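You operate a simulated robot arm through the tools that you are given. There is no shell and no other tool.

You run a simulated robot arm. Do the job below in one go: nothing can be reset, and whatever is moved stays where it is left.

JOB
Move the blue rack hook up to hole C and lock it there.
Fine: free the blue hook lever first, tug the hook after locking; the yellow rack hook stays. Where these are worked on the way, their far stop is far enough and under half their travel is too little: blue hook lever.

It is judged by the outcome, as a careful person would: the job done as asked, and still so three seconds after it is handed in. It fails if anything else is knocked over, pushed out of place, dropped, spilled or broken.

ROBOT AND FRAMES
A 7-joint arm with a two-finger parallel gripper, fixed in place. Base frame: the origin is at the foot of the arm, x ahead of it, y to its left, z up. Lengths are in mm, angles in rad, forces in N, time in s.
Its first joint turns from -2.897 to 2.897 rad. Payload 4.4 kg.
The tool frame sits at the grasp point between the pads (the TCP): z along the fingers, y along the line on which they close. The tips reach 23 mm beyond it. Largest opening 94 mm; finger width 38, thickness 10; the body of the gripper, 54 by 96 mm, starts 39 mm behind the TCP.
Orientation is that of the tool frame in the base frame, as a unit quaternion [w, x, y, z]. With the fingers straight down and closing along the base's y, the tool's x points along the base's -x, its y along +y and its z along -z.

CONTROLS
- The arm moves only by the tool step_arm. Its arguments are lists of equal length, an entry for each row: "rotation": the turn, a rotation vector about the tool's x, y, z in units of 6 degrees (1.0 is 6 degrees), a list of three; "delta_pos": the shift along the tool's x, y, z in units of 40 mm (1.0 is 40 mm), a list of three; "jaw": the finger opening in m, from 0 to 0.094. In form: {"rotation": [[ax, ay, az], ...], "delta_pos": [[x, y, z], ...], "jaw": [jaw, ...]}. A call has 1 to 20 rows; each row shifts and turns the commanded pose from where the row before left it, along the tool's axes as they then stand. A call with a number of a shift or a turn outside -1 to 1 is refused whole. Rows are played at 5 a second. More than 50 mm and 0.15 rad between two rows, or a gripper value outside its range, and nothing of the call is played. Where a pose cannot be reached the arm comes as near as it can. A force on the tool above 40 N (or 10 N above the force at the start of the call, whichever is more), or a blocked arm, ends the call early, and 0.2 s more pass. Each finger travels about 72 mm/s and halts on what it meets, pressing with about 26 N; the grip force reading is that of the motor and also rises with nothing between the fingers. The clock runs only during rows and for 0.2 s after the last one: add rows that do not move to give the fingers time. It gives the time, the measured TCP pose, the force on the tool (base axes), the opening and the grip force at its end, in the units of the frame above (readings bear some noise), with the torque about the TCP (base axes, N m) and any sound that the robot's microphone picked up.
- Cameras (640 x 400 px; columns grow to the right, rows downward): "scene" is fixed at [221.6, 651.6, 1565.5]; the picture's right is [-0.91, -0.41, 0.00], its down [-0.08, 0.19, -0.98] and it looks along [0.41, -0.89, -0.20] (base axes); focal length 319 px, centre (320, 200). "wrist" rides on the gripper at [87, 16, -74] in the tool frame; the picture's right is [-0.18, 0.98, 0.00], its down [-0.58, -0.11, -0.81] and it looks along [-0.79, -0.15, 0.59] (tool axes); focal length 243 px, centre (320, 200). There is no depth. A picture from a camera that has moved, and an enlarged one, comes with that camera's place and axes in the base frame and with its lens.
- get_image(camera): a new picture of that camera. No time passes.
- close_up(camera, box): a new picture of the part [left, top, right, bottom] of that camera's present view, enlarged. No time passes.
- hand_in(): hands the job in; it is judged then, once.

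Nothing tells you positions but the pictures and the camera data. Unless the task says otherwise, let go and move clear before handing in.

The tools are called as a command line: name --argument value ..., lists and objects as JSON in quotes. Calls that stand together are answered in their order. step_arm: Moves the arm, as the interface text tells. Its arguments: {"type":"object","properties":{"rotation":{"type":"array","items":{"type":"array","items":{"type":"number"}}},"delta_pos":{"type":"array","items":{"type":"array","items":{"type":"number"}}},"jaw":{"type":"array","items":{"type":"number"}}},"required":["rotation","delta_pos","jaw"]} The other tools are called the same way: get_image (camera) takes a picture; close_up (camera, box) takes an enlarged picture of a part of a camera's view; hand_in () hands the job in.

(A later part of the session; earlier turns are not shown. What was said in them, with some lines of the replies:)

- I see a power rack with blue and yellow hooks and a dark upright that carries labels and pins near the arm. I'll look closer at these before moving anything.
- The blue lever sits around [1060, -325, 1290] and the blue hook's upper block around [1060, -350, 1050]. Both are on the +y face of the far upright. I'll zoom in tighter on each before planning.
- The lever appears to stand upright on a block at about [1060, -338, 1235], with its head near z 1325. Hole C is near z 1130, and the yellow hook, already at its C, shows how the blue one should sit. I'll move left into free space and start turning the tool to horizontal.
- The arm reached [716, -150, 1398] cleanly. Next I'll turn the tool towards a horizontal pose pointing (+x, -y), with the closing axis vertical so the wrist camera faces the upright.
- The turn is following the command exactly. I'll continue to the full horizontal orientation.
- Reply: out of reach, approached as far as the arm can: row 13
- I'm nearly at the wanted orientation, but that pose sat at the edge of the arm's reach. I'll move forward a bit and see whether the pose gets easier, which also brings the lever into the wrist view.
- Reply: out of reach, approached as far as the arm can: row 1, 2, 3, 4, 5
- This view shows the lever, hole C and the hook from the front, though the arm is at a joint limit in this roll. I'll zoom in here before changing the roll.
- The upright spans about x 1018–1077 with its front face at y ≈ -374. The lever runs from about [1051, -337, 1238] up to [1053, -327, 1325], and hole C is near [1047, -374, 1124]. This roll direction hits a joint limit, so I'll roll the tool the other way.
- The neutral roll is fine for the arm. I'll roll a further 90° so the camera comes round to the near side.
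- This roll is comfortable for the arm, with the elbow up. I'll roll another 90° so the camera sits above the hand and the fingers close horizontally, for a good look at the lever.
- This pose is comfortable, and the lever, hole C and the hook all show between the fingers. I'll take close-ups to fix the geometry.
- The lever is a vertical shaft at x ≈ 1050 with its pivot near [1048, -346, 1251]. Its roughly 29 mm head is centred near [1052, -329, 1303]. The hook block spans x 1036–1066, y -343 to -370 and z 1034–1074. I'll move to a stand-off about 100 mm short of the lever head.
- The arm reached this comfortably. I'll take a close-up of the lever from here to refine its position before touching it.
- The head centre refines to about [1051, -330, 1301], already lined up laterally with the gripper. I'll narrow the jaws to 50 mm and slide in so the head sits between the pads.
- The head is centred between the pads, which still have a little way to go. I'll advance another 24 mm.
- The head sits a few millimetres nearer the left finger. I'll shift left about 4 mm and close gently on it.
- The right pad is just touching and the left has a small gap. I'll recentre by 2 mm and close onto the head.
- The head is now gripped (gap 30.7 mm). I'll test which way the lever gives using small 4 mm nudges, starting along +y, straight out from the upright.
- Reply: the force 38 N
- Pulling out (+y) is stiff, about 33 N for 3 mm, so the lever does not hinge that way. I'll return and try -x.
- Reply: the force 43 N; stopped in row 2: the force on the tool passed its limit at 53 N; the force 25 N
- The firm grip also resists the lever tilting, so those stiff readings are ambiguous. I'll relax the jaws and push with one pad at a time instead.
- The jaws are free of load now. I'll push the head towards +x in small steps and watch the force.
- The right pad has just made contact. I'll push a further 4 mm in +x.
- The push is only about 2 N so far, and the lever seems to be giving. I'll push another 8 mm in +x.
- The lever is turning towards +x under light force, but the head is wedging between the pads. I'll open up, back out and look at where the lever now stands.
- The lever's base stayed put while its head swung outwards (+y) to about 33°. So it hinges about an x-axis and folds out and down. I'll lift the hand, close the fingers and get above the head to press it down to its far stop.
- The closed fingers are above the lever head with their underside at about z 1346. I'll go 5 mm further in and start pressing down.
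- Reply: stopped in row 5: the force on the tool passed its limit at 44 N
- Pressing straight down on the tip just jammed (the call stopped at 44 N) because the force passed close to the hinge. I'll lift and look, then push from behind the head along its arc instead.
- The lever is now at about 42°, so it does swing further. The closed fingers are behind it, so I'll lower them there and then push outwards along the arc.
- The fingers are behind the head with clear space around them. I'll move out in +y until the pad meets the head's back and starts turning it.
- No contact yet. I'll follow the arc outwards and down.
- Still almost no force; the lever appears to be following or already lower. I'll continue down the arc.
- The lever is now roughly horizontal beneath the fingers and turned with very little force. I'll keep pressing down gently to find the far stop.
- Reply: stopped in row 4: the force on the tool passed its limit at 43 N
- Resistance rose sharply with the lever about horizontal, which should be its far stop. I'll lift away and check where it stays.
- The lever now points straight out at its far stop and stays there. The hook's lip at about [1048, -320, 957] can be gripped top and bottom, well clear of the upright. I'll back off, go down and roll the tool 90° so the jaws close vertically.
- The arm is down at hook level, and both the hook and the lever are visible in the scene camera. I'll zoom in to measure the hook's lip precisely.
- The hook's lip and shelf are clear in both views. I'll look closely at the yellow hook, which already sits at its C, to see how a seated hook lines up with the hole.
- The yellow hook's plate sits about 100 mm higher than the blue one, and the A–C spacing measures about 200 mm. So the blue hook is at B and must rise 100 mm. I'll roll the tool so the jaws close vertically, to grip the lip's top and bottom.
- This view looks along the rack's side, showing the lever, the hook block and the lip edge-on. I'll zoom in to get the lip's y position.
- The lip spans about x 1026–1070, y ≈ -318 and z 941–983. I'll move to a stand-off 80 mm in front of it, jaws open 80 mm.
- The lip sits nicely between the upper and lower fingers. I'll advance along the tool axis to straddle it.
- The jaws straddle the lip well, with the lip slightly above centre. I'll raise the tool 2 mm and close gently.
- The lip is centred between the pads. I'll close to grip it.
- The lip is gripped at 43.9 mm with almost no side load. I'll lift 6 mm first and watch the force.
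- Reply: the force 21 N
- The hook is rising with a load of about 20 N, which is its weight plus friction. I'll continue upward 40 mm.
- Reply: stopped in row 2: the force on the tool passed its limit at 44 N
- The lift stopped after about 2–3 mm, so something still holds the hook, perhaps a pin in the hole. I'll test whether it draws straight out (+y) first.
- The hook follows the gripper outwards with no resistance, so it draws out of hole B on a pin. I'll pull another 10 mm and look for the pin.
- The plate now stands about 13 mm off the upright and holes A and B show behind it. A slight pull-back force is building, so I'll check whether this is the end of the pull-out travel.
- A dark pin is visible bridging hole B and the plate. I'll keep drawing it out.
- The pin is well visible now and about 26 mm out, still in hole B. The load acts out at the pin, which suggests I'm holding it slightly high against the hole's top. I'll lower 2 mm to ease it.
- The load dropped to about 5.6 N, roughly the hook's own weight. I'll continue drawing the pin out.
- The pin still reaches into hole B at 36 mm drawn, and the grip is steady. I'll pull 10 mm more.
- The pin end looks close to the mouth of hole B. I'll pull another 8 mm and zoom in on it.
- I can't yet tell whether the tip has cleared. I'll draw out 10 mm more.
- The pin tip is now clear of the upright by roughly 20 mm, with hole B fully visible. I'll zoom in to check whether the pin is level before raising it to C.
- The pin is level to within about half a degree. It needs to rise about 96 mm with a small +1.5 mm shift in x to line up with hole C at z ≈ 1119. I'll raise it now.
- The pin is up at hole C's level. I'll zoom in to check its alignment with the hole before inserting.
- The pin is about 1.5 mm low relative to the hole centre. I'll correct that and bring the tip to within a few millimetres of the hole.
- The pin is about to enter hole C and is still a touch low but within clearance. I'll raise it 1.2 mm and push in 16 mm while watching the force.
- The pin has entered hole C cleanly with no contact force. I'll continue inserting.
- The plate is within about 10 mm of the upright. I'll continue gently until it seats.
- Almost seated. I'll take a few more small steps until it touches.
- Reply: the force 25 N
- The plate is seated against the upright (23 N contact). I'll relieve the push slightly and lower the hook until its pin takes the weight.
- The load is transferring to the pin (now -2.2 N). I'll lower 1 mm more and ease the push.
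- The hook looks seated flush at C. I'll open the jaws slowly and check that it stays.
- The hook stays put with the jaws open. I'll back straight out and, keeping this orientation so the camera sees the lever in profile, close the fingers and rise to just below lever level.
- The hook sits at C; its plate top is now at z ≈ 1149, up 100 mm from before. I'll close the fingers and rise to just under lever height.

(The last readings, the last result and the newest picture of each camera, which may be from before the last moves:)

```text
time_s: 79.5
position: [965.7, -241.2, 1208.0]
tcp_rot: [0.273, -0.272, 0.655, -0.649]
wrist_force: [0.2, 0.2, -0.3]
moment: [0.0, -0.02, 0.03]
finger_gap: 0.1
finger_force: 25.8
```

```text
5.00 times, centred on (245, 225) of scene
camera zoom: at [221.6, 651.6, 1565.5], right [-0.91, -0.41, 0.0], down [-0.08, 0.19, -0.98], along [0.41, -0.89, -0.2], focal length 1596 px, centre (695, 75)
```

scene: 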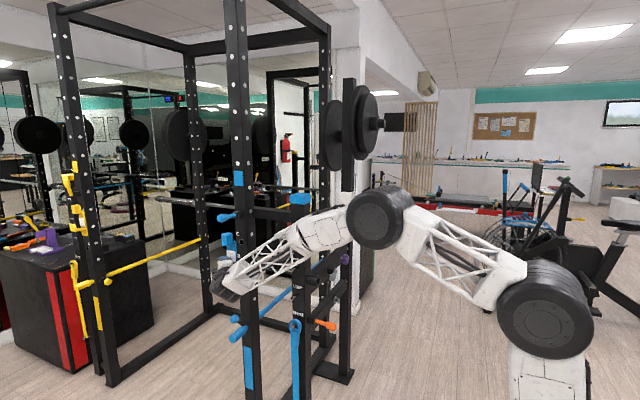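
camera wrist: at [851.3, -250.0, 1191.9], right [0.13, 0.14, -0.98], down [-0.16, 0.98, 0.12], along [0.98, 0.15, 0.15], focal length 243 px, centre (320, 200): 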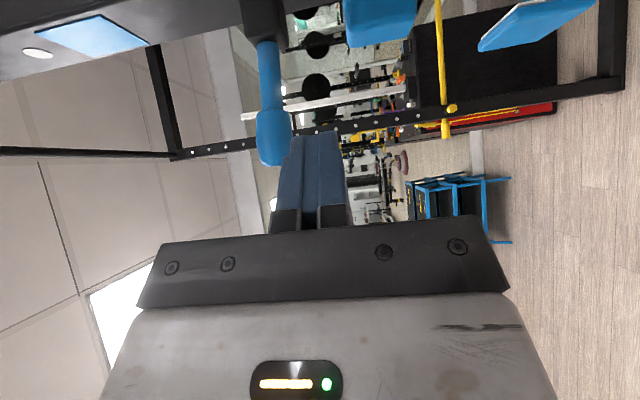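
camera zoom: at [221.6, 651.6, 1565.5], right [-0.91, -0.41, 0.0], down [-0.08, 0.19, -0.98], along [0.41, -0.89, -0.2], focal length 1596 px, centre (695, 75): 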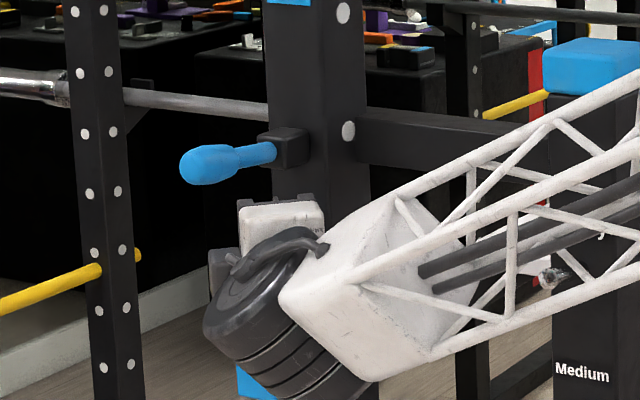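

The lever's underside is near z 1235 and the finger top is at about 1218. I'll slide the closed fingers in under the lever head.

step_arm --rotation '[[0, 0, 0], [0, 0, 0], [0, 0, 0], [0, 0, 0]]' --delta_pos '[[-0.382, 0, 0.575], [-0.382, 0, 0.575], [-0.382, 0, 0.575], [0, 0, 0]]' --jaw '[0, 0, 0, 0]'

get_image --camera "wrist"

close_up --camera "scene" --box '[205, 185, 285, 265]'

```text
time_s: 80.5
position: [1047.2, -256.5, 1206.6]
tcp_rot: [0.273, -0.272, 0.655, -0.649]
wrist_force: [0.4, -0.5, 0.3]
moment: [0.0, -0.02, -0.01]
finger_gap: 0.1
finger_force: 25.8
```

```text
taken
camera wrist: at [932.9, -265.4, 1190.9], right [0.13, 0.14, -0.98], down [-0.16, 0.98, 0.12], along [0.98, 0.15, 0.15], focal length 243 px, centre (320, 200)
```

wrist: 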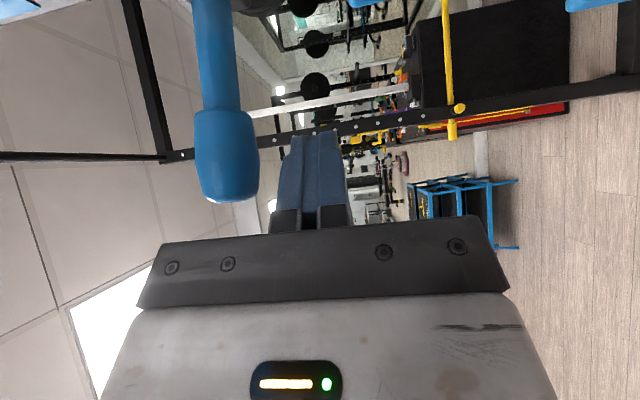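

```text
5.00 times, centred on (245, 225) of scene
camera zoom: at [221.6, 651.6, 1565.5], right [-0.91, -0.41, 0.0], down [-0.08, 0.19, -0.98], along [0.41, -0.89, -0.2], focal length 1596 px, centre (695, 75)
```

zoom: 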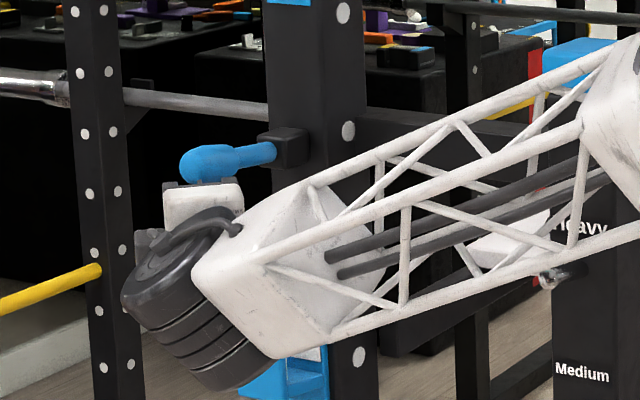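

The lever head lies just above the fingers in profile. I'll start raising it along its arc.

step_arm --rotation '[[0, 0, 0], [0, 0, 0], [0, 0, 0], [0, 0, 0], [0, 0, 0], [0, 0, 0], [0, 0, 0]]' --delta_pos '[[0, -0.125, 0], [0, -0.125, 0], [0, -0.1, 0], [0, -0.1, 0], [0, -0.1, 0], [0, -0.1, 0], [0, 0, 0]]' --jaw '[0, 0, 0, 0, 0, 0, 0]'

get_image --camera "wrist"

```text
time_s: 82.1
position: [1047.1, -256.3, 1233.1]
tcp_rot: [0.273, -0.273, 0.656, -0.649]
wrist_force: [-0.1, 0.8, -0.3]
moment: [0.03, 0.02, 0.05]
finger_gap: 0.0
finger_force: 25.8
```

```text
taken
camera wrist: at [932.5, -265.7, 1217.3], right [0.13, 0.14, -0.98], down [-0.16, 0.98, 0.12], along [0.98, 0.15, 0.15], focal length 243 px, centre (320, 200)
```

wrist: 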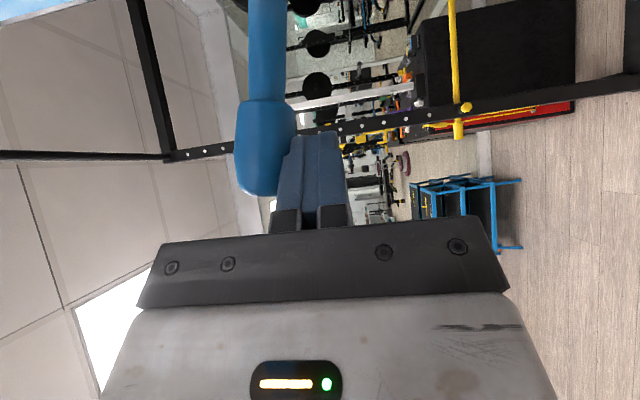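

The head is starting to rise with the fingers. I'll continue along the arc, up and then slightly inwards.

step_arm --rotation '[[0, 0, 0], [0, 0, 0], [0, 0, 0], [0, 0, 0], [0, 0, 0], [0, 0, 0], [0, 0, 0], [0, 0, 0], [0, 0, 0], [0, 0, 0]]' --delta_pos '[[0, -0.095, 0], [0, -0.095, 0], [0, -0.095, 0], [0, -0.095, 0], [0, -0.095, 0], [0.0205, -0.081, 0.0202], [0.0205, -0.081, 0.0202], [0.0205, -0.081, 0.0202], [0.0205, -0.081, 0.0202], [0, 0, 0]]' --jaw '[0, 0, 0, 0, 0, 0, 0, 0, 0, 0]'

get_image --camera "wrist"

close_up --camera "scene" --box '[205, 175, 285, 255]'

```text
time_s: 84.3
position: [1046.8, -261.3, 1264.5]
tcp_rot: [0.272, -0.273, 0.656, -0.649]
wrist_force: [-0.5, 0.7, 0.4]
moment: [0.06, 0.05, 0.01]
finger_gap: 0.3
finger_force: 26.2
```

```text
taken
camera wrist: at [932.5, -270.5, 1249.0], right [0.13, 0.14, -0.98], down [-0.16, 0.98, 0.12], along [0.98, 0.15, 0.15], focal length 243 px, centre (320, 200)
```

wrist: 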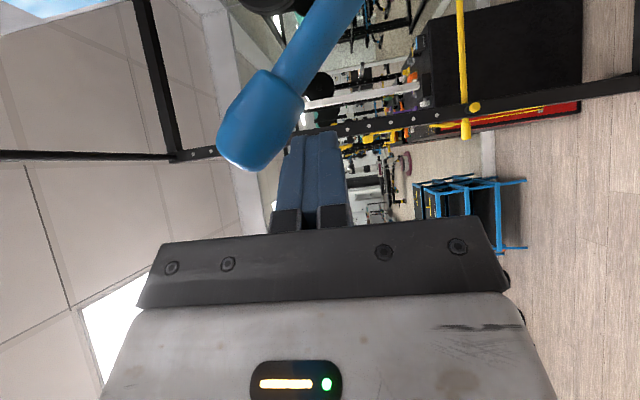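

```text
5.00 times, centred on (245, 215) of scene
camera zoom: at [221.6, 651.6, 1565.5], right [-0.91, -0.41, 0.0], down [-0.08, 0.19, -0.98], along [0.41, -0.89, -0.2], focal length 1596 px, centre (695, 125)
```

zoom: 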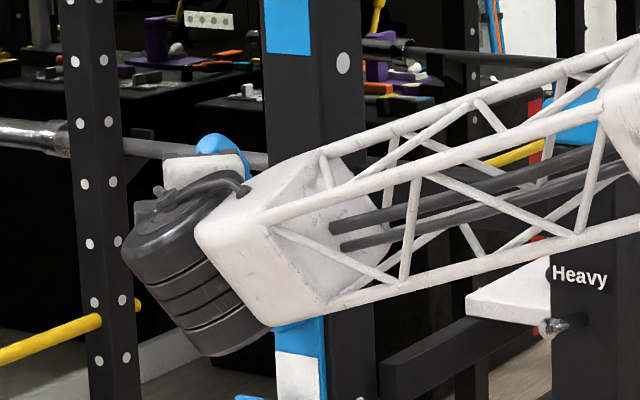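

The lever is at about 50° and following. I'll continue the arc inwards towards the upright.

step_arm --rotation '[[0, 0, 0], [0, 0, 0], [0, 0, 0], [0, 0, 0], [0, 0, 0], [0, 0, 0], [0, 0, 0], [0, 0, 0], [0, 0, 0]]' --delta_pos '[[0.0321, -0.074, 0.0316], [0.0321, -0.074, 0.0316], [0.0321, -0.074, 0.0316], [0.0321, -0.074, 0.0316], [0.0463, -0.0556, 0.0457], [0.0463, -0.0556, 0.0457], [0.0463, -0.0556, 0.0457], [0.0463, -0.0556, 0.0457], [0, 0, 0]]' --jaw '[0, 0, 0, 0, 0, 0, 0, 0, 0]'

get_image --camera "wrist"

close_up --camera "scene" --box '[205, 175, 285, 255]'

```text
time_s: 86.3
position: [1046.8, -278.6, 1284.6]
tcp_rot: [0.273, -0.273, 0.656, -0.649]
wrist_force: [0.9, 1.0, -0.2]
moment: [-0.03, -0.01, 0.03]
finger_gap: 0.0
finger_force: 26.6
```

```text
taken
camera wrist: at [932.4, -288.3, 1269.6], right [0.13, 0.14, -0.98], down [-0.16, 0.98, 0.12], along [0.98, 0.15, 0.15], focal length 243 px, centre (320, 200)
```

wrist: 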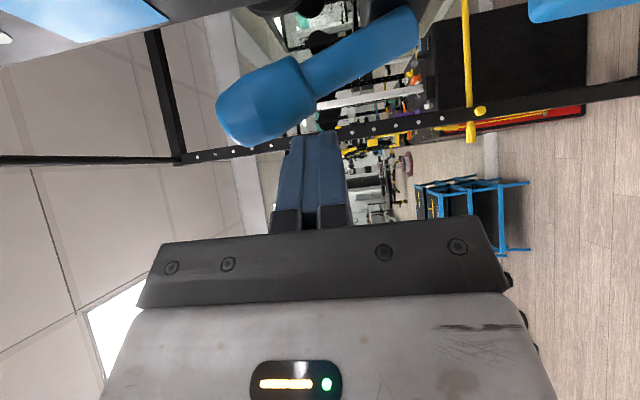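

```text
5.00 times, centred on (245, 215) of scene
camera zoom: at [221.6, 651.6, 1565.5], right [-0.91, -0.41, 0.0], down [-0.08, 0.19, -0.98], along [0.41, -0.89, -0.2], focal length 1596 px, centre (695, 125)
```

zoom: 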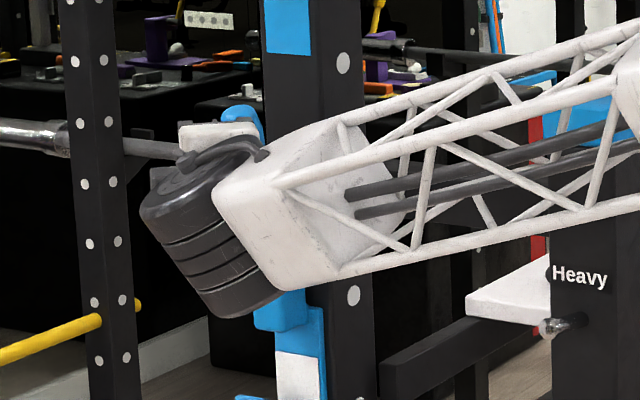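

The lever is at about 25°, nearly upright. I'll keep pushing in towards the upright until it stops.

step_arm --rotation '[[0, 0, 0], [0, 0, 0], [0, 0, 0], [0, 0, 0], [0, 0, 0], [0, 0, 0], [0, 0, 0]]' --delta_pos '[[0.0428, -0.03, 0.0421], [0.0428, -0.03, 0.0421], [0.0428, -0.03, 0.0421], [0.0428, -0.02, 0.0421], [0.0356, -0.01, 0.0351], [0.0356, 0, 0.0351], [0, 0, 0]]' --jaw '[0, 0, 0, 0, 0, 0, 0]'

get_image --camera "wrist"

close_up --camera "scene" --box '[205, 175, 285, 255]'

```text
time_s: 87.5
position: [1047.1, -288.1, 1288.5]
tcp_rot: [0.275, -0.275, 0.655, -0.648]
wrist_force: [-8.2, 16.5, 0.9]
moment: [-0.11, -0.07, -0.18]
finger_gap: 0.0
finger_force: 25.9
stopped in row 5: the force on the tool passed its limit at 44 N (the readings are from after the stop); the commanded pose is now the measured one
```

```text
taken
camera wrist: at [933.0, -296.2, 1273.3], right [0.12, 0.14, -0.98], down [-0.17, 0.98, 0.12], along [0.98, 0.15, 0.14], focal length 243 px, centre (320, 200)
```

wrist: 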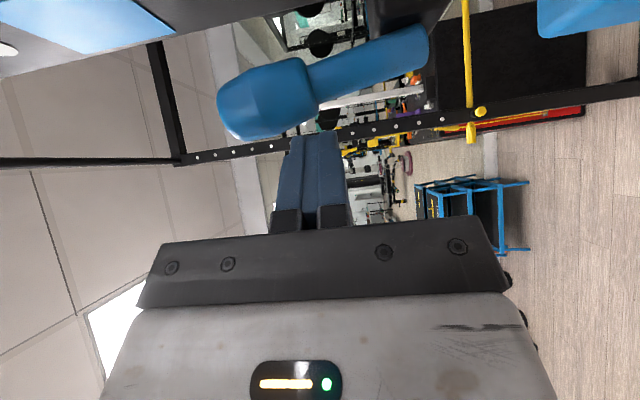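

```text
5.00 times, centred on (245, 215) of scene
camera zoom: at [221.6, 651.6, 1565.5], right [-0.91, -0.41, 0.0], down [-0.08, 0.19, -0.98], along [0.41, -0.89, -0.2], focal length 1596 px, centre (695, 125)
```

zoom: 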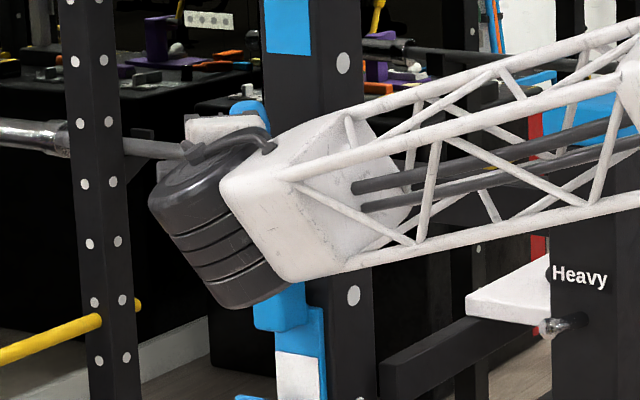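

The lever reached its stop, and its ends match the original upright position in the profile view. I'll back the fingers off and confirm that it stays.

step_arm --rotation '[[0, 0, 0], [0, 0, 0], [0, 0, 0], [0, 0, 0], [0, 0, 0]]' --delta_pos '[[-0.09, 0, -0.09], [0, 0, -0.6], [0, 0, -0.8], [0, 0, -0.9], [0, 0, 0]]' --jaw '[0, 0, 0, 0.02, 0.05]'

get_image --camera "wrist"

close_up --camera "scene" --box '[205, 165, 285, 245]'

```text
time_s: 88.7
position: [982.8, -220.0, 1289.8]
tcp_rot: [0.273, -0.274, 0.656, -0.648]
wrist_force: [-0.2, -0.1, -0.4]
moment: [-0.01, -0.01, -0.01]
finger_gap: 49.9
finger_force: 0.0
```

```text
taken
camera wrist: at [867.9, -228.5, 1274.0], right [0.12, 0.14, -0.98], down [-0.17, 0.98, 0.12], along [0.98, 0.15, 0.14], focal length 243 px, centre (320, 200)
```

wrist: 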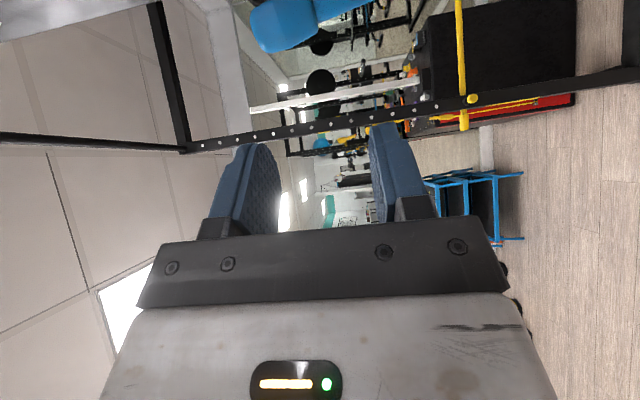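

```text
5.00 times, centred on (245, 205) of scene
camera zoom: at [221.6, 651.6, 1565.5], right [-0.91, -0.41, 0.0], down [-0.08, 0.19, -0.98], along [0.41, -0.89, -0.2], focal length 1596 px, centre (695, 175)
```

zoom: 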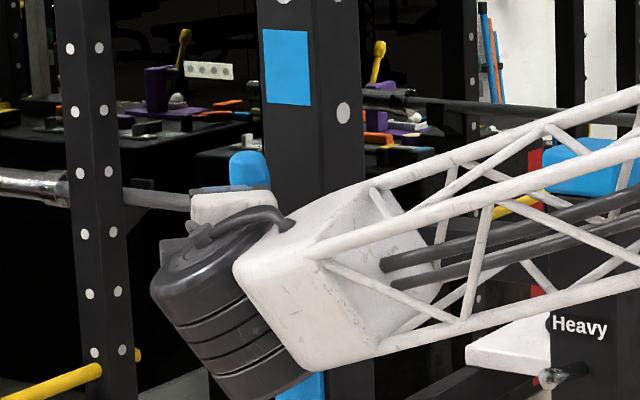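

The lever stands upright again at its original position. Now I'll go back down to the hook's lip to tug-test it.

step_arm --rotation '[[0, 0, 0], [0, 0, 0], [0, 0, 0], [0, 0, 0], [0, 0, 0], [0, 0, 0], [0, 0, 0]]' --delta_pos '[[0.108, 0.95, 0.005], [0.108, 0.95, 0.005], [0.108, 0.95, 0.005], [0.108, 0.95, 0.005], [0.108, 0.95, 0.005], [0.108, 0.95, 0.005], [0, 0, 0]]' --jaw '[0.068, 0.068, 0.068, 0.068, 0.068, 0.068, 0.068]'

get_image --camera "wrist"

close_up --camera "scene" --box '[205, 175, 285, 275]'

```text
time_s: 90.3
position: [964.2, -236.5, 1061.2]
tcp_rot: [0.273, -0.274, 0.656, -0.648]
wrist_force: [1.0, -0.4, 0.0]
moment: [-0.02, 0.06, 0.02]
finger_gap: 68.2
finger_force: 0.0
```

```text
taken
camera wrist: at [849.5, -244.7, 1045.9], right [0.12, 0.14, -0.98], down [-0.17, 0.98, 0.12], along [0.98, 0.15, 0.14], focal length 243 px, centre (320, 200)
```

wrist: 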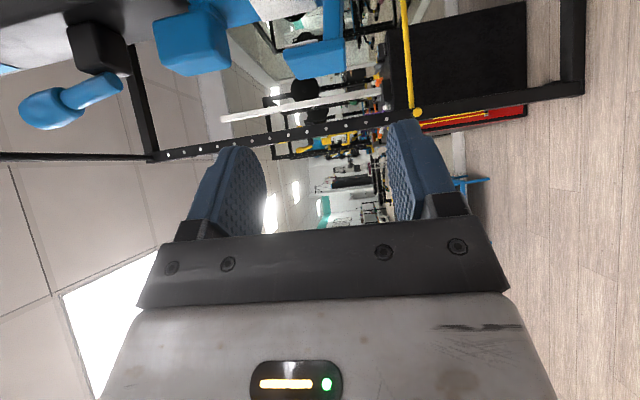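

```text
4.00 times, centred on (245, 225) of scene
camera zoom: at [221.6, 651.6, 1565.5], right [-0.91, -0.41, 0.0], down [-0.08, 0.19, -0.98], along [0.41, -0.89, -0.2], focal length 1277 px, centre (620, 100)
```

zoom: 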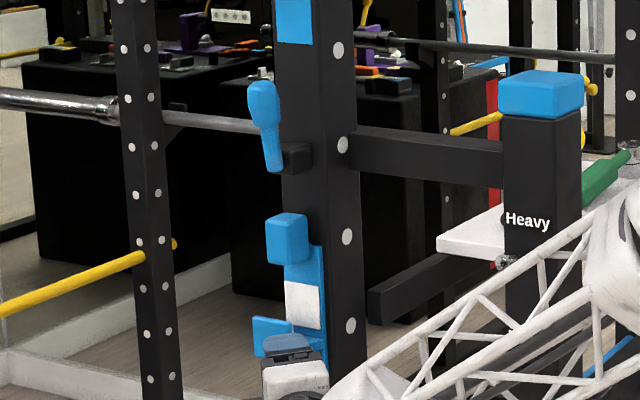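

Lever up and hook at C, the same arrangement as the yellow side. I'll move in and grip the lip again for the tug.

step_arm --rotation '[[0, 0, 0], [0, 0, 0], [0, 0, 0], [0, 0, 0], [0, 0, 0], [0, 0, 0]]' --delta_pos '[[0, 0, 0.7], [0, 0, 0.7], [0, 0, 0.6], [0, 0, 0.4], [0, 0, 0.35], [0, 0, 0]]' --jaw '[0.068, 0.068, 0.068, 0.068, 0.068, 0.068]'

get_image --camera "wrist"

```text
time_s: 91.7
position: [1042.7, -313.8, 1059.3]
tcp_rot: [0.274, -0.273, 0.656, -0.648]
wrist_force: [-0.1, -0.3, -0.3]
moment: [-0.02, 0.03, -0.03]
finger_gap: 68.0
finger_force: 0.1
```

```text
taken
camera wrist: at [927.7, -322.5, 1044.8], right [0.12, 0.14, -0.98], down [-0.17, 0.98, 0.12], along [0.98, 0.15, 0.14], focal length 243 px, centre (320, 200)
```

wrist: 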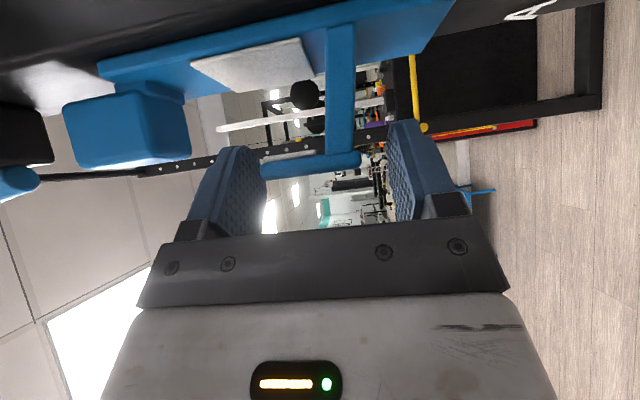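

The lip is about 2 mm above the jaw centre. I'll nudge up and close on it.

step_arm --rotation '[[0, 0, 0], [0, 0, 0], [0, 0, 0], [0, 0, 0], [0, 0, 0]]' --delta_pos '[[0, -0.05, 0.08], [0, 0, 0], [0, 0, 0], [0, 0, 0], [0, 0, 0]]' --jaw '[0.06, 0.05, 0.045, 0.04, 0.036]'

get_image --camera "wrist"

```text
time_s: 92.9
position: [1043.8, -315.9, 1062.4]
tcp_rot: [0.274, -0.274, 0.656, -0.648]
wrist_force: [0.9, 0.7, -0.2]
moment: [0.07, 0.07, 0.06]
finger_gap: 43.8
finger_force: 26.1
```

```text
taken
camera wrist: at [929.8, -324.7, 1046.8], right [0.12, 0.14, -0.98], down [-0.17, 0.98, 0.12], along [0.98, 0.15, 0.14], focal length 243 px, centre (320, 200)
```

wrist: 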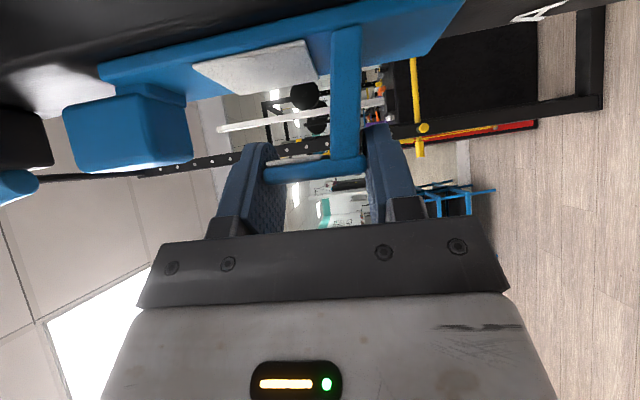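

The lip is gripped again. I'll tug gently outwards by 3 mm; when freed it came out with no resistance at all.

step_arm --rotation '[[0, 0, 0], [0, 0, 0], [0, 0, 0], [0, 0, 0]]' --delta_pos '[[-0.018, 0, -0.0175], [-0.018, 0, -0.0175], [-0.018, 0, -0.0175], [0, 0, 0]]' --jaw '[0.036, 0.036, 0.036, 0.036]'

get_image --camera "wrist"

```text
time_s: 93.9
position: [1043.7, -314.3, 1063.1]
tcp_rot: [0.273, -0.274, 0.656, -0.648]
wrist_force: [-0.3, -3.0, -0.2]
moment: [0.26, 0.06, -0.09]
finger_gap: 44.0
finger_force: 25.9
```

```text
taken
camera wrist: at [929.5, -321.9, 1047.0], right [0.12, 0.14, -0.98], down [-0.17, 0.98, 0.12], along [0.98, 0.15, 0.14], focal length 243 px, centre (320, 200)
```

wrist: 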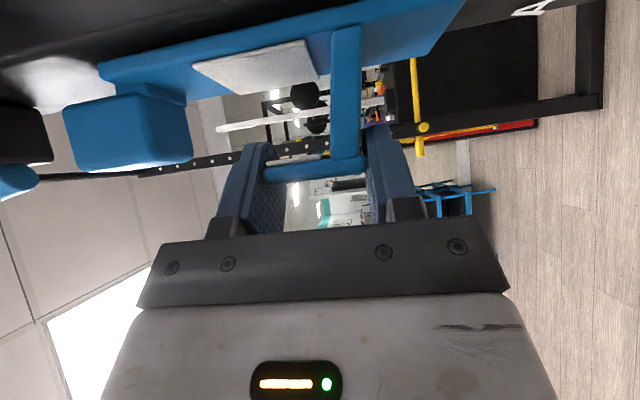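

It moved about 2 mm with only 3 N, which may just be play in the lock. I'll tug another 2 mm to see if it holds.

step_arm --rotation '[[0, 0, 0], [0, 0, 0], [0, 0, 0], [0, 0, 0]]' --delta_pos '[[-0.018, 0, -0.0175], [-0.018, 0, -0.0175], [0, 0, 0], [0, 0, 0]]' --jaw '[0.036, 0.036, 0.036, 0.036]'

close_up --camera "wrist" --box '[0, 0, 300, 190]'

```text
time_s: 94.9
position: [1043.2, -311.2, 1062.5]
tcp_rot: [0.273, -0.274, 0.656, -0.648]
wrist_force: [-0.8, -9.5, -0.8]
moment: [0.13, -0.02, -0.16]
finger_gap: 44.0
finger_force: 26.3
```

```text
2.11 times, centred on (150, 95) of wrist
camera zoom: at [929.3, -319.9, 1047.3], right [0.12, 0.14, -0.98], down [-0.17, 0.98, 0.12], along [0.98, 0.15, 0.14], focal length 511 px, centre (678, 421)
```

zoom: 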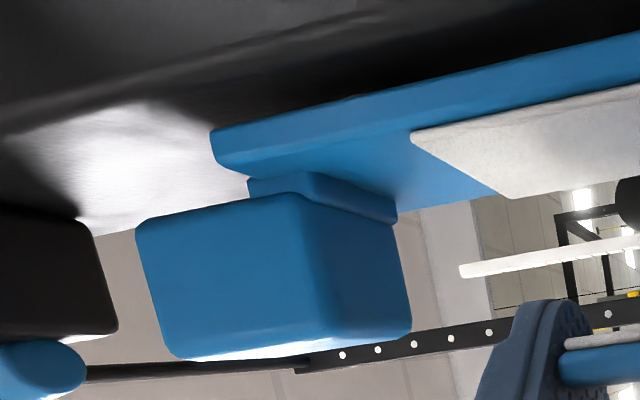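

Resistance is now building, 9.5 N versus zero when it was freed. I'll take one more small pull to confirm it is actually held.

step_arm --rotation '[[0, 0, 0], [0, 0, 0], [0, 0, 0]]' --delta_pos '[[-0.018, 0, -0.0175], [-0.009, 0, -0.0088], [0, 0, 0]]' --jaw '[0.036, 0.036, 0.036]'

close_up --camera "scene" --box '[220, 195, 270, 260]'

get_image --camera "wrist"

```text
time_s: 95.7
position: [1043.3, -309.7, 1061.8]
tcp_rot: [0.273, -0.274, 0.656, -0.649]
wrist_force: [-1.3, -15.4, 0.0]
moment: [0.04, -0.02, -0.19]
finger_gap: 43.9
finger_force: 26.0
```

```text
6.15 times, centred on (245, 228) of scene
camera zoom: at [221.6, 651.6, 1565.5], right [-0.91, -0.41, 0.0], down [-0.08, 0.19, -0.98], along [0.41, -0.89, -0.2], focal length 1964 px, centre (782, 31)
```

zoom: 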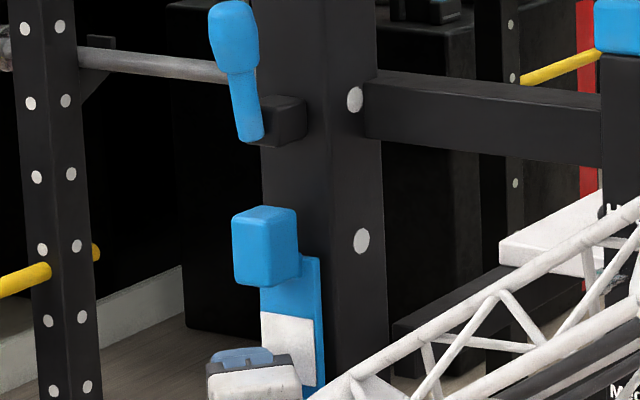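

```text
taken
camera wrist: at [928.9, -318.3, 1047.4], right [0.12, 0.14, -0.98], down [-0.17, 0.98, 0.12], along [0.98, 0.15, 0.15], focal length 243 px, centre (320, 200)
```

wrist: 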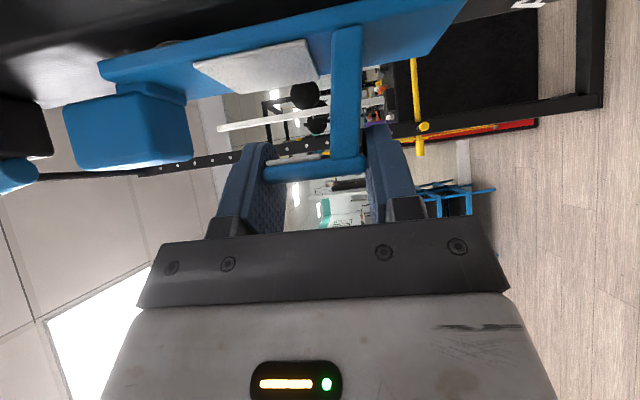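

The hook resists with steadily rising force (15 N at about 6 mm), unlike when freed, so the lock is pulling it back. I'll ease it back to its seat and confirm that it returns.

step_arm --rotation '[[0, 0, 0], [0, 0, 0], [0, 0, 0], [0, 0, 0], [0, 0, 0]]' --delta_pos '[[0.027, 0, 0.0263], [0.027, 0, 0.0263], [0.027, 0, 0.0263], [0.036, 0, 0.035], [0, 0, 0]]' --jaw '[0.036, 0.036, 0.036, 0.036, 0.036]'

get_image --camera "wrist"

```text
time_s: 96.9
position: [1043.6, -315.0, 1061.8]
tcp_rot: [0.273, -0.274, 0.656, -0.648]
wrist_force: [0.9, 2.6, -0.6]
moment: [-0.36, 0.07, 0.06]
finger_gap: 43.7
finger_force: 25.1
```

```text
taken
camera wrist: at [929.6, -324.5, 1046.8], right [0.12, 0.14, -0.98], down [-0.17, 0.98, 0.12], along [0.98, 0.15, 0.14], focal length 243 px, centre (320, 200)
```

wrist: 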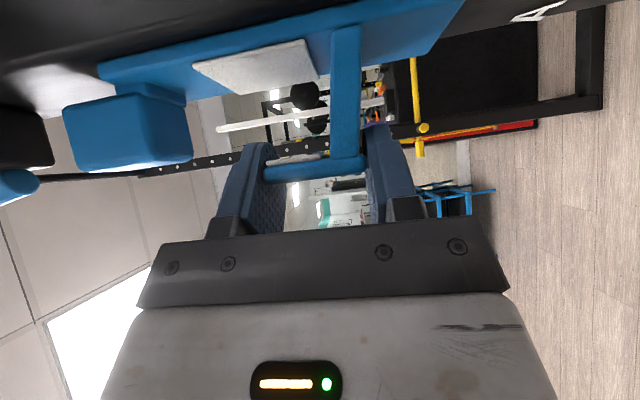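

It returned to its seat with a slight contact force. I'll release the lip, back out clear and inspect the final state.

step_arm --rotation '[[0, 0, 0], [0, 0, 0], [0, 0, 0], [0, 0, 0], [0, 0, 0], [0, 0, 0], [0, 0, 0], [0, 0, 0], [0, 0, 0]]' --delta_pos '[[0, 0, 0], [0, 0, 0], [0, 0, 0], [0, 0, -0.2], [0, 0, -0.5], [0, 0, -0.8], [0, 0, -0.8], [0, 0, -0.8], [0, 0, 0]]' --jaw '[0.046, 0.056, 0.068, 0.068, 0.068, 0.068, 0.068, 0.068, 0.068]'

get_image --camera "wrist"

close_up --camera "scene" --box '[205, 175, 285, 275]'

close_up --camera "wrist" --box '[0, 0, 360, 140]'

```text
time_s: 98.9
position: [954.0, -227.4, 1064.7]
tcp_rot: [0.273, -0.273, 0.656, -0.648]
wrist_force: [-0.9, -0.6, -0.8]
moment: [-0.05, -0.01, 0.0]
finger_gap: 68.0
finger_force: 0.0
```

```text
taken
camera wrist: at [839.9, -237.2, 1048.8], right [0.12, 0.14, -0.98], down [-0.17, 0.98, 0.12], along [0.98, 0.15, 0.14], focal length 243 px, centre (320, 200)
```

wrist: 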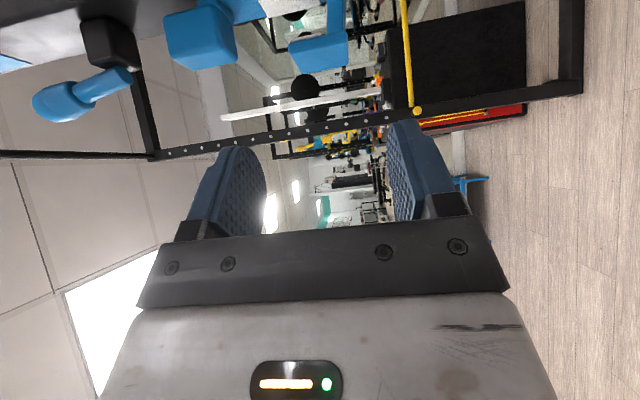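

```text
4.00 times, centred on (245, 225) of scene
camera zoom: at [221.6, 651.6, 1565.5], right [-0.91, -0.41, 0.0], down [-0.08, 0.19, -0.98], along [0.41, -0.89, -0.2], focal length 1277 px, centre (620, 100)
```

zoom: 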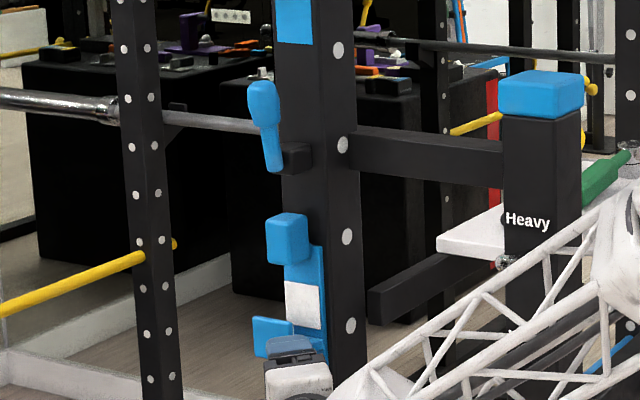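

```text
1.78 times, centred on (180, 70) of wrist
camera zoom: at [839.9, -237.2, 1048.8], right [0.12, 0.14, -0.98], down [-0.17, 0.98, 0.12], along [0.98, 0.15, 0.14], focal length 431 px, centre (569, 431)
```

zoom: 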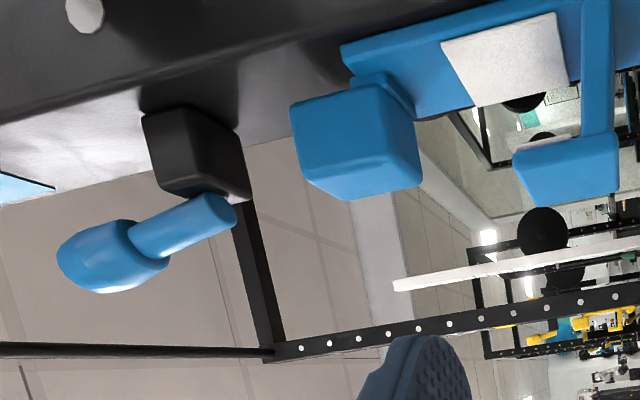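

The hook is flush at C, unchanged after the tug, and the lever is upright in its locked position. I'll move the arm well clear and take a final look at everything.

step_arm --rotation '[[0, 0, 0], [0, 0, 0], [0, 0, 0], [0, 0, 0], [0, 0, 0], [0, 0, 0], [0, 0, 0], [0, 0, 0], [0, 0, 0], [0, 0, 0]]' --delta_pos '[[0, 0, -0.9], [0, 0, -0.9], [0, 0, -0.9], [0, 0, -0.9], [0, 0, -0.9], [0, 0, 0], [0, 0, 0], [0, 0, 0], [0, 0, 0], [0, 0, 0]]' --jaw '[0.068, 0.068, 0.068, 0.068, 0.068, 0.068, 0.068, 0.068, 0.068, 0.068]'

get_image --camera "scene"

close_up --camera "scene" --box '[205, 175, 285, 275]'

close_up --camera "scene" --box '[40, 150, 130, 270]'

get_image --camera "wrist"

```text
time_s: 101.1
position: [827.1, -102.2, 1065.5]
tcp_rot: [0.273, -0.273, 0.656, -0.648]
wrist_force: [-0.3, 0.2, -0.5]
moment: [0.0, 0.0, 0.02]
finger_gap: 68.0
finger_force: 0.1
```

```text
taken
```

scene: 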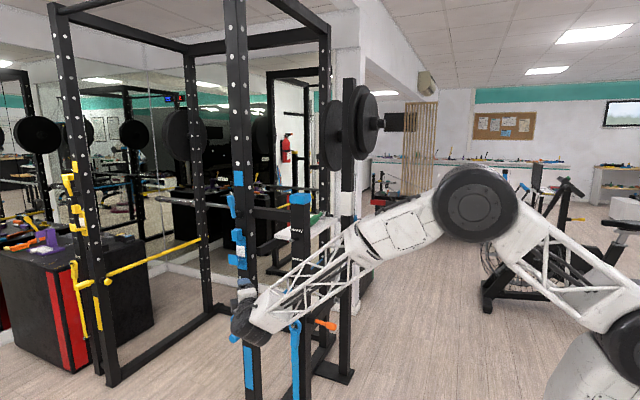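

```text
4.00 times, centred on (245, 225) of scene
camera zoom: at [221.6, 651.6, 1565.5], right [-0.91, -0.41, 0.0], down [-0.08, 0.19, -0.98], along [0.41, -0.89, -0.2], focal length 1277 px, centre (620, 100)
```

zoom: 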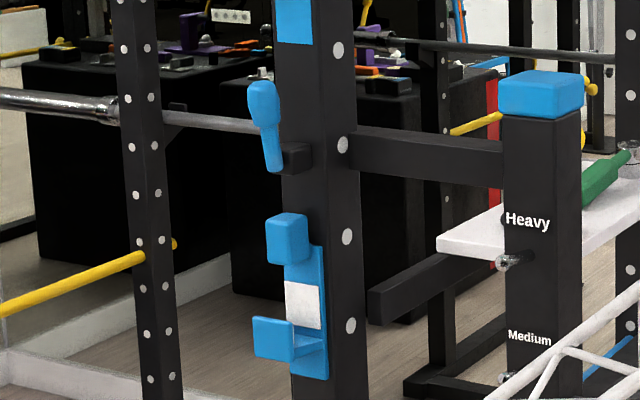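

```text
3.33 times, centred on (85, 210) of scene
camera zoom: at [221.6, 651.6, 1565.5], right [-0.91, -0.41, 0.0], down [-0.08, 0.19, -0.98], along [0.41, -0.89, -0.2], focal length 1064 px, centre (1103, 167)
```

zoom: 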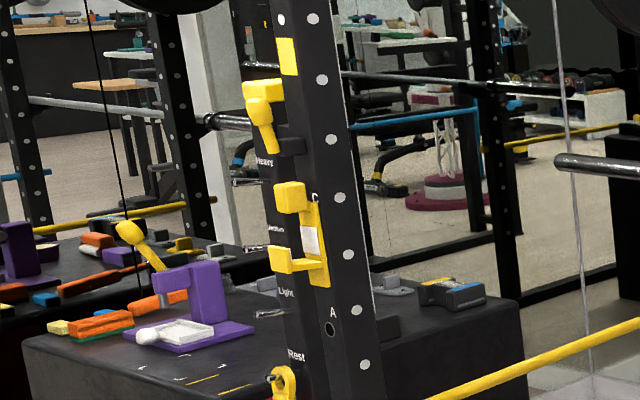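

```text
taken
camera wrist: at [713.1, -111.4, 1050.4], right [0.12, 0.14, -0.98], down [-0.17, 0.98, 0.12], along [0.98, 0.15, 0.14], focal length 243 px, centre (320, 200)
```

wrist: 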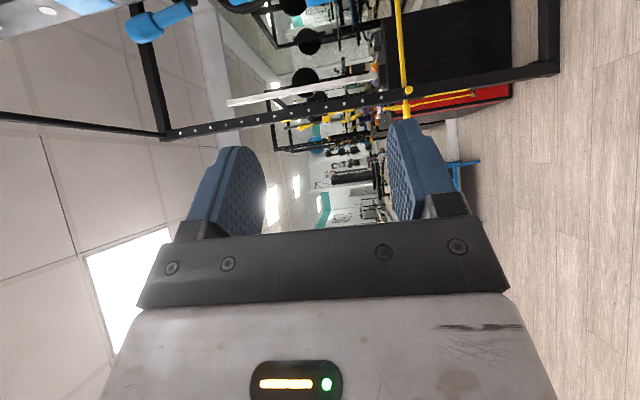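

Everything looks in place, and the yellow hook is untouched. I'll take one last tight close-up of the hook's seating and the lever before handing in.

close_up --camera "scene" --box '[225, 222, 261, 274]'

close_up --camera "scene" --box '[215, 160, 275, 220]'

```text
7.69 times, centred on (243, 248) of scene
camera zoom: at [221.6, 651.6, 1565.5], right [-0.91, -0.41, 0.0], down [-0.08, 0.19, -0.98], along [0.41, -0.89, -0.2], focal length 2455 px, centre (912, -169)
```

zoom: 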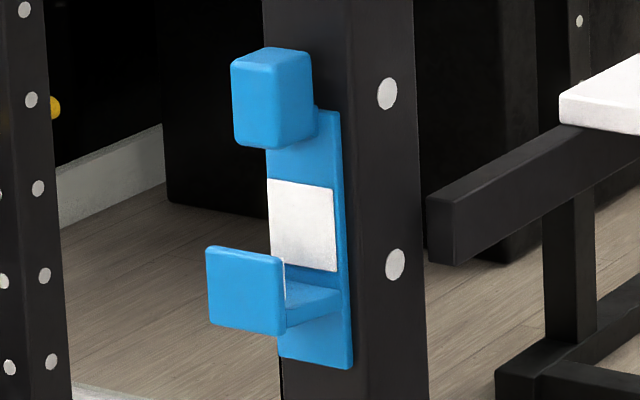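

```text
6.67 times, centred on (245, 190) of scene
camera zoom: at [221.6, 651.6, 1565.5], right [-0.91, -0.41, 0.0], down [-0.08, 0.19, -0.98], along [0.41, -0.89, -0.2], focal length 2128 px, centre (820, 267)
```

zoom: 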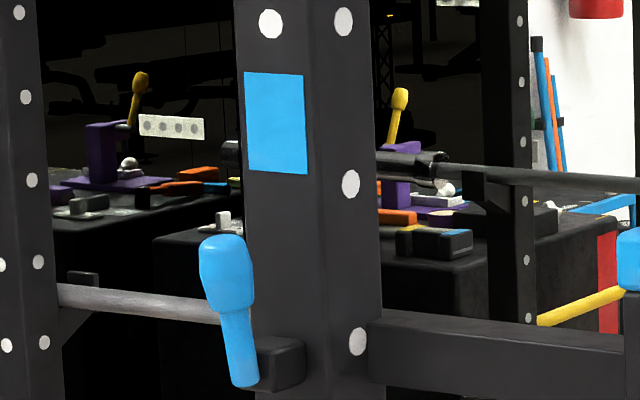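

The blue hook sits flush at hole C and its lever is back upright, matching the starting view. The hook held when tugged. The yellow hook and everything else look untouched, and the arm is clear, so I'm handing in.

hand_in

```text
The job is handed in.
```

The blue rack hook is now at hole C with its lever locked, and the job is handed in. I don't have the judged result.

- **Freeing the lever:** it hinges outwards, so I swung it down to its far stop, about horizontal.
- **Moving the hook:** I drew its pin out of hole B, raised the hook 100 mm and pushed the pin into C until the plate met the upright.
- **Locking:** I swung the lever back up to its stop. In the last close-up it looks the same as in the starting picture.
- **Tug:** I pulled the hook outwards. Resistance climbed to about 15 N over roughly 6 mm, where with the lever freed the first few millimetres came with no force. It went back to its seat when I eased off. The hold has some give rather than being rigid.

The final pictures show the hook flush with the upright. The yellow hook is where it was, and I saw nothing else disturbed. The arm is clear of the rack.
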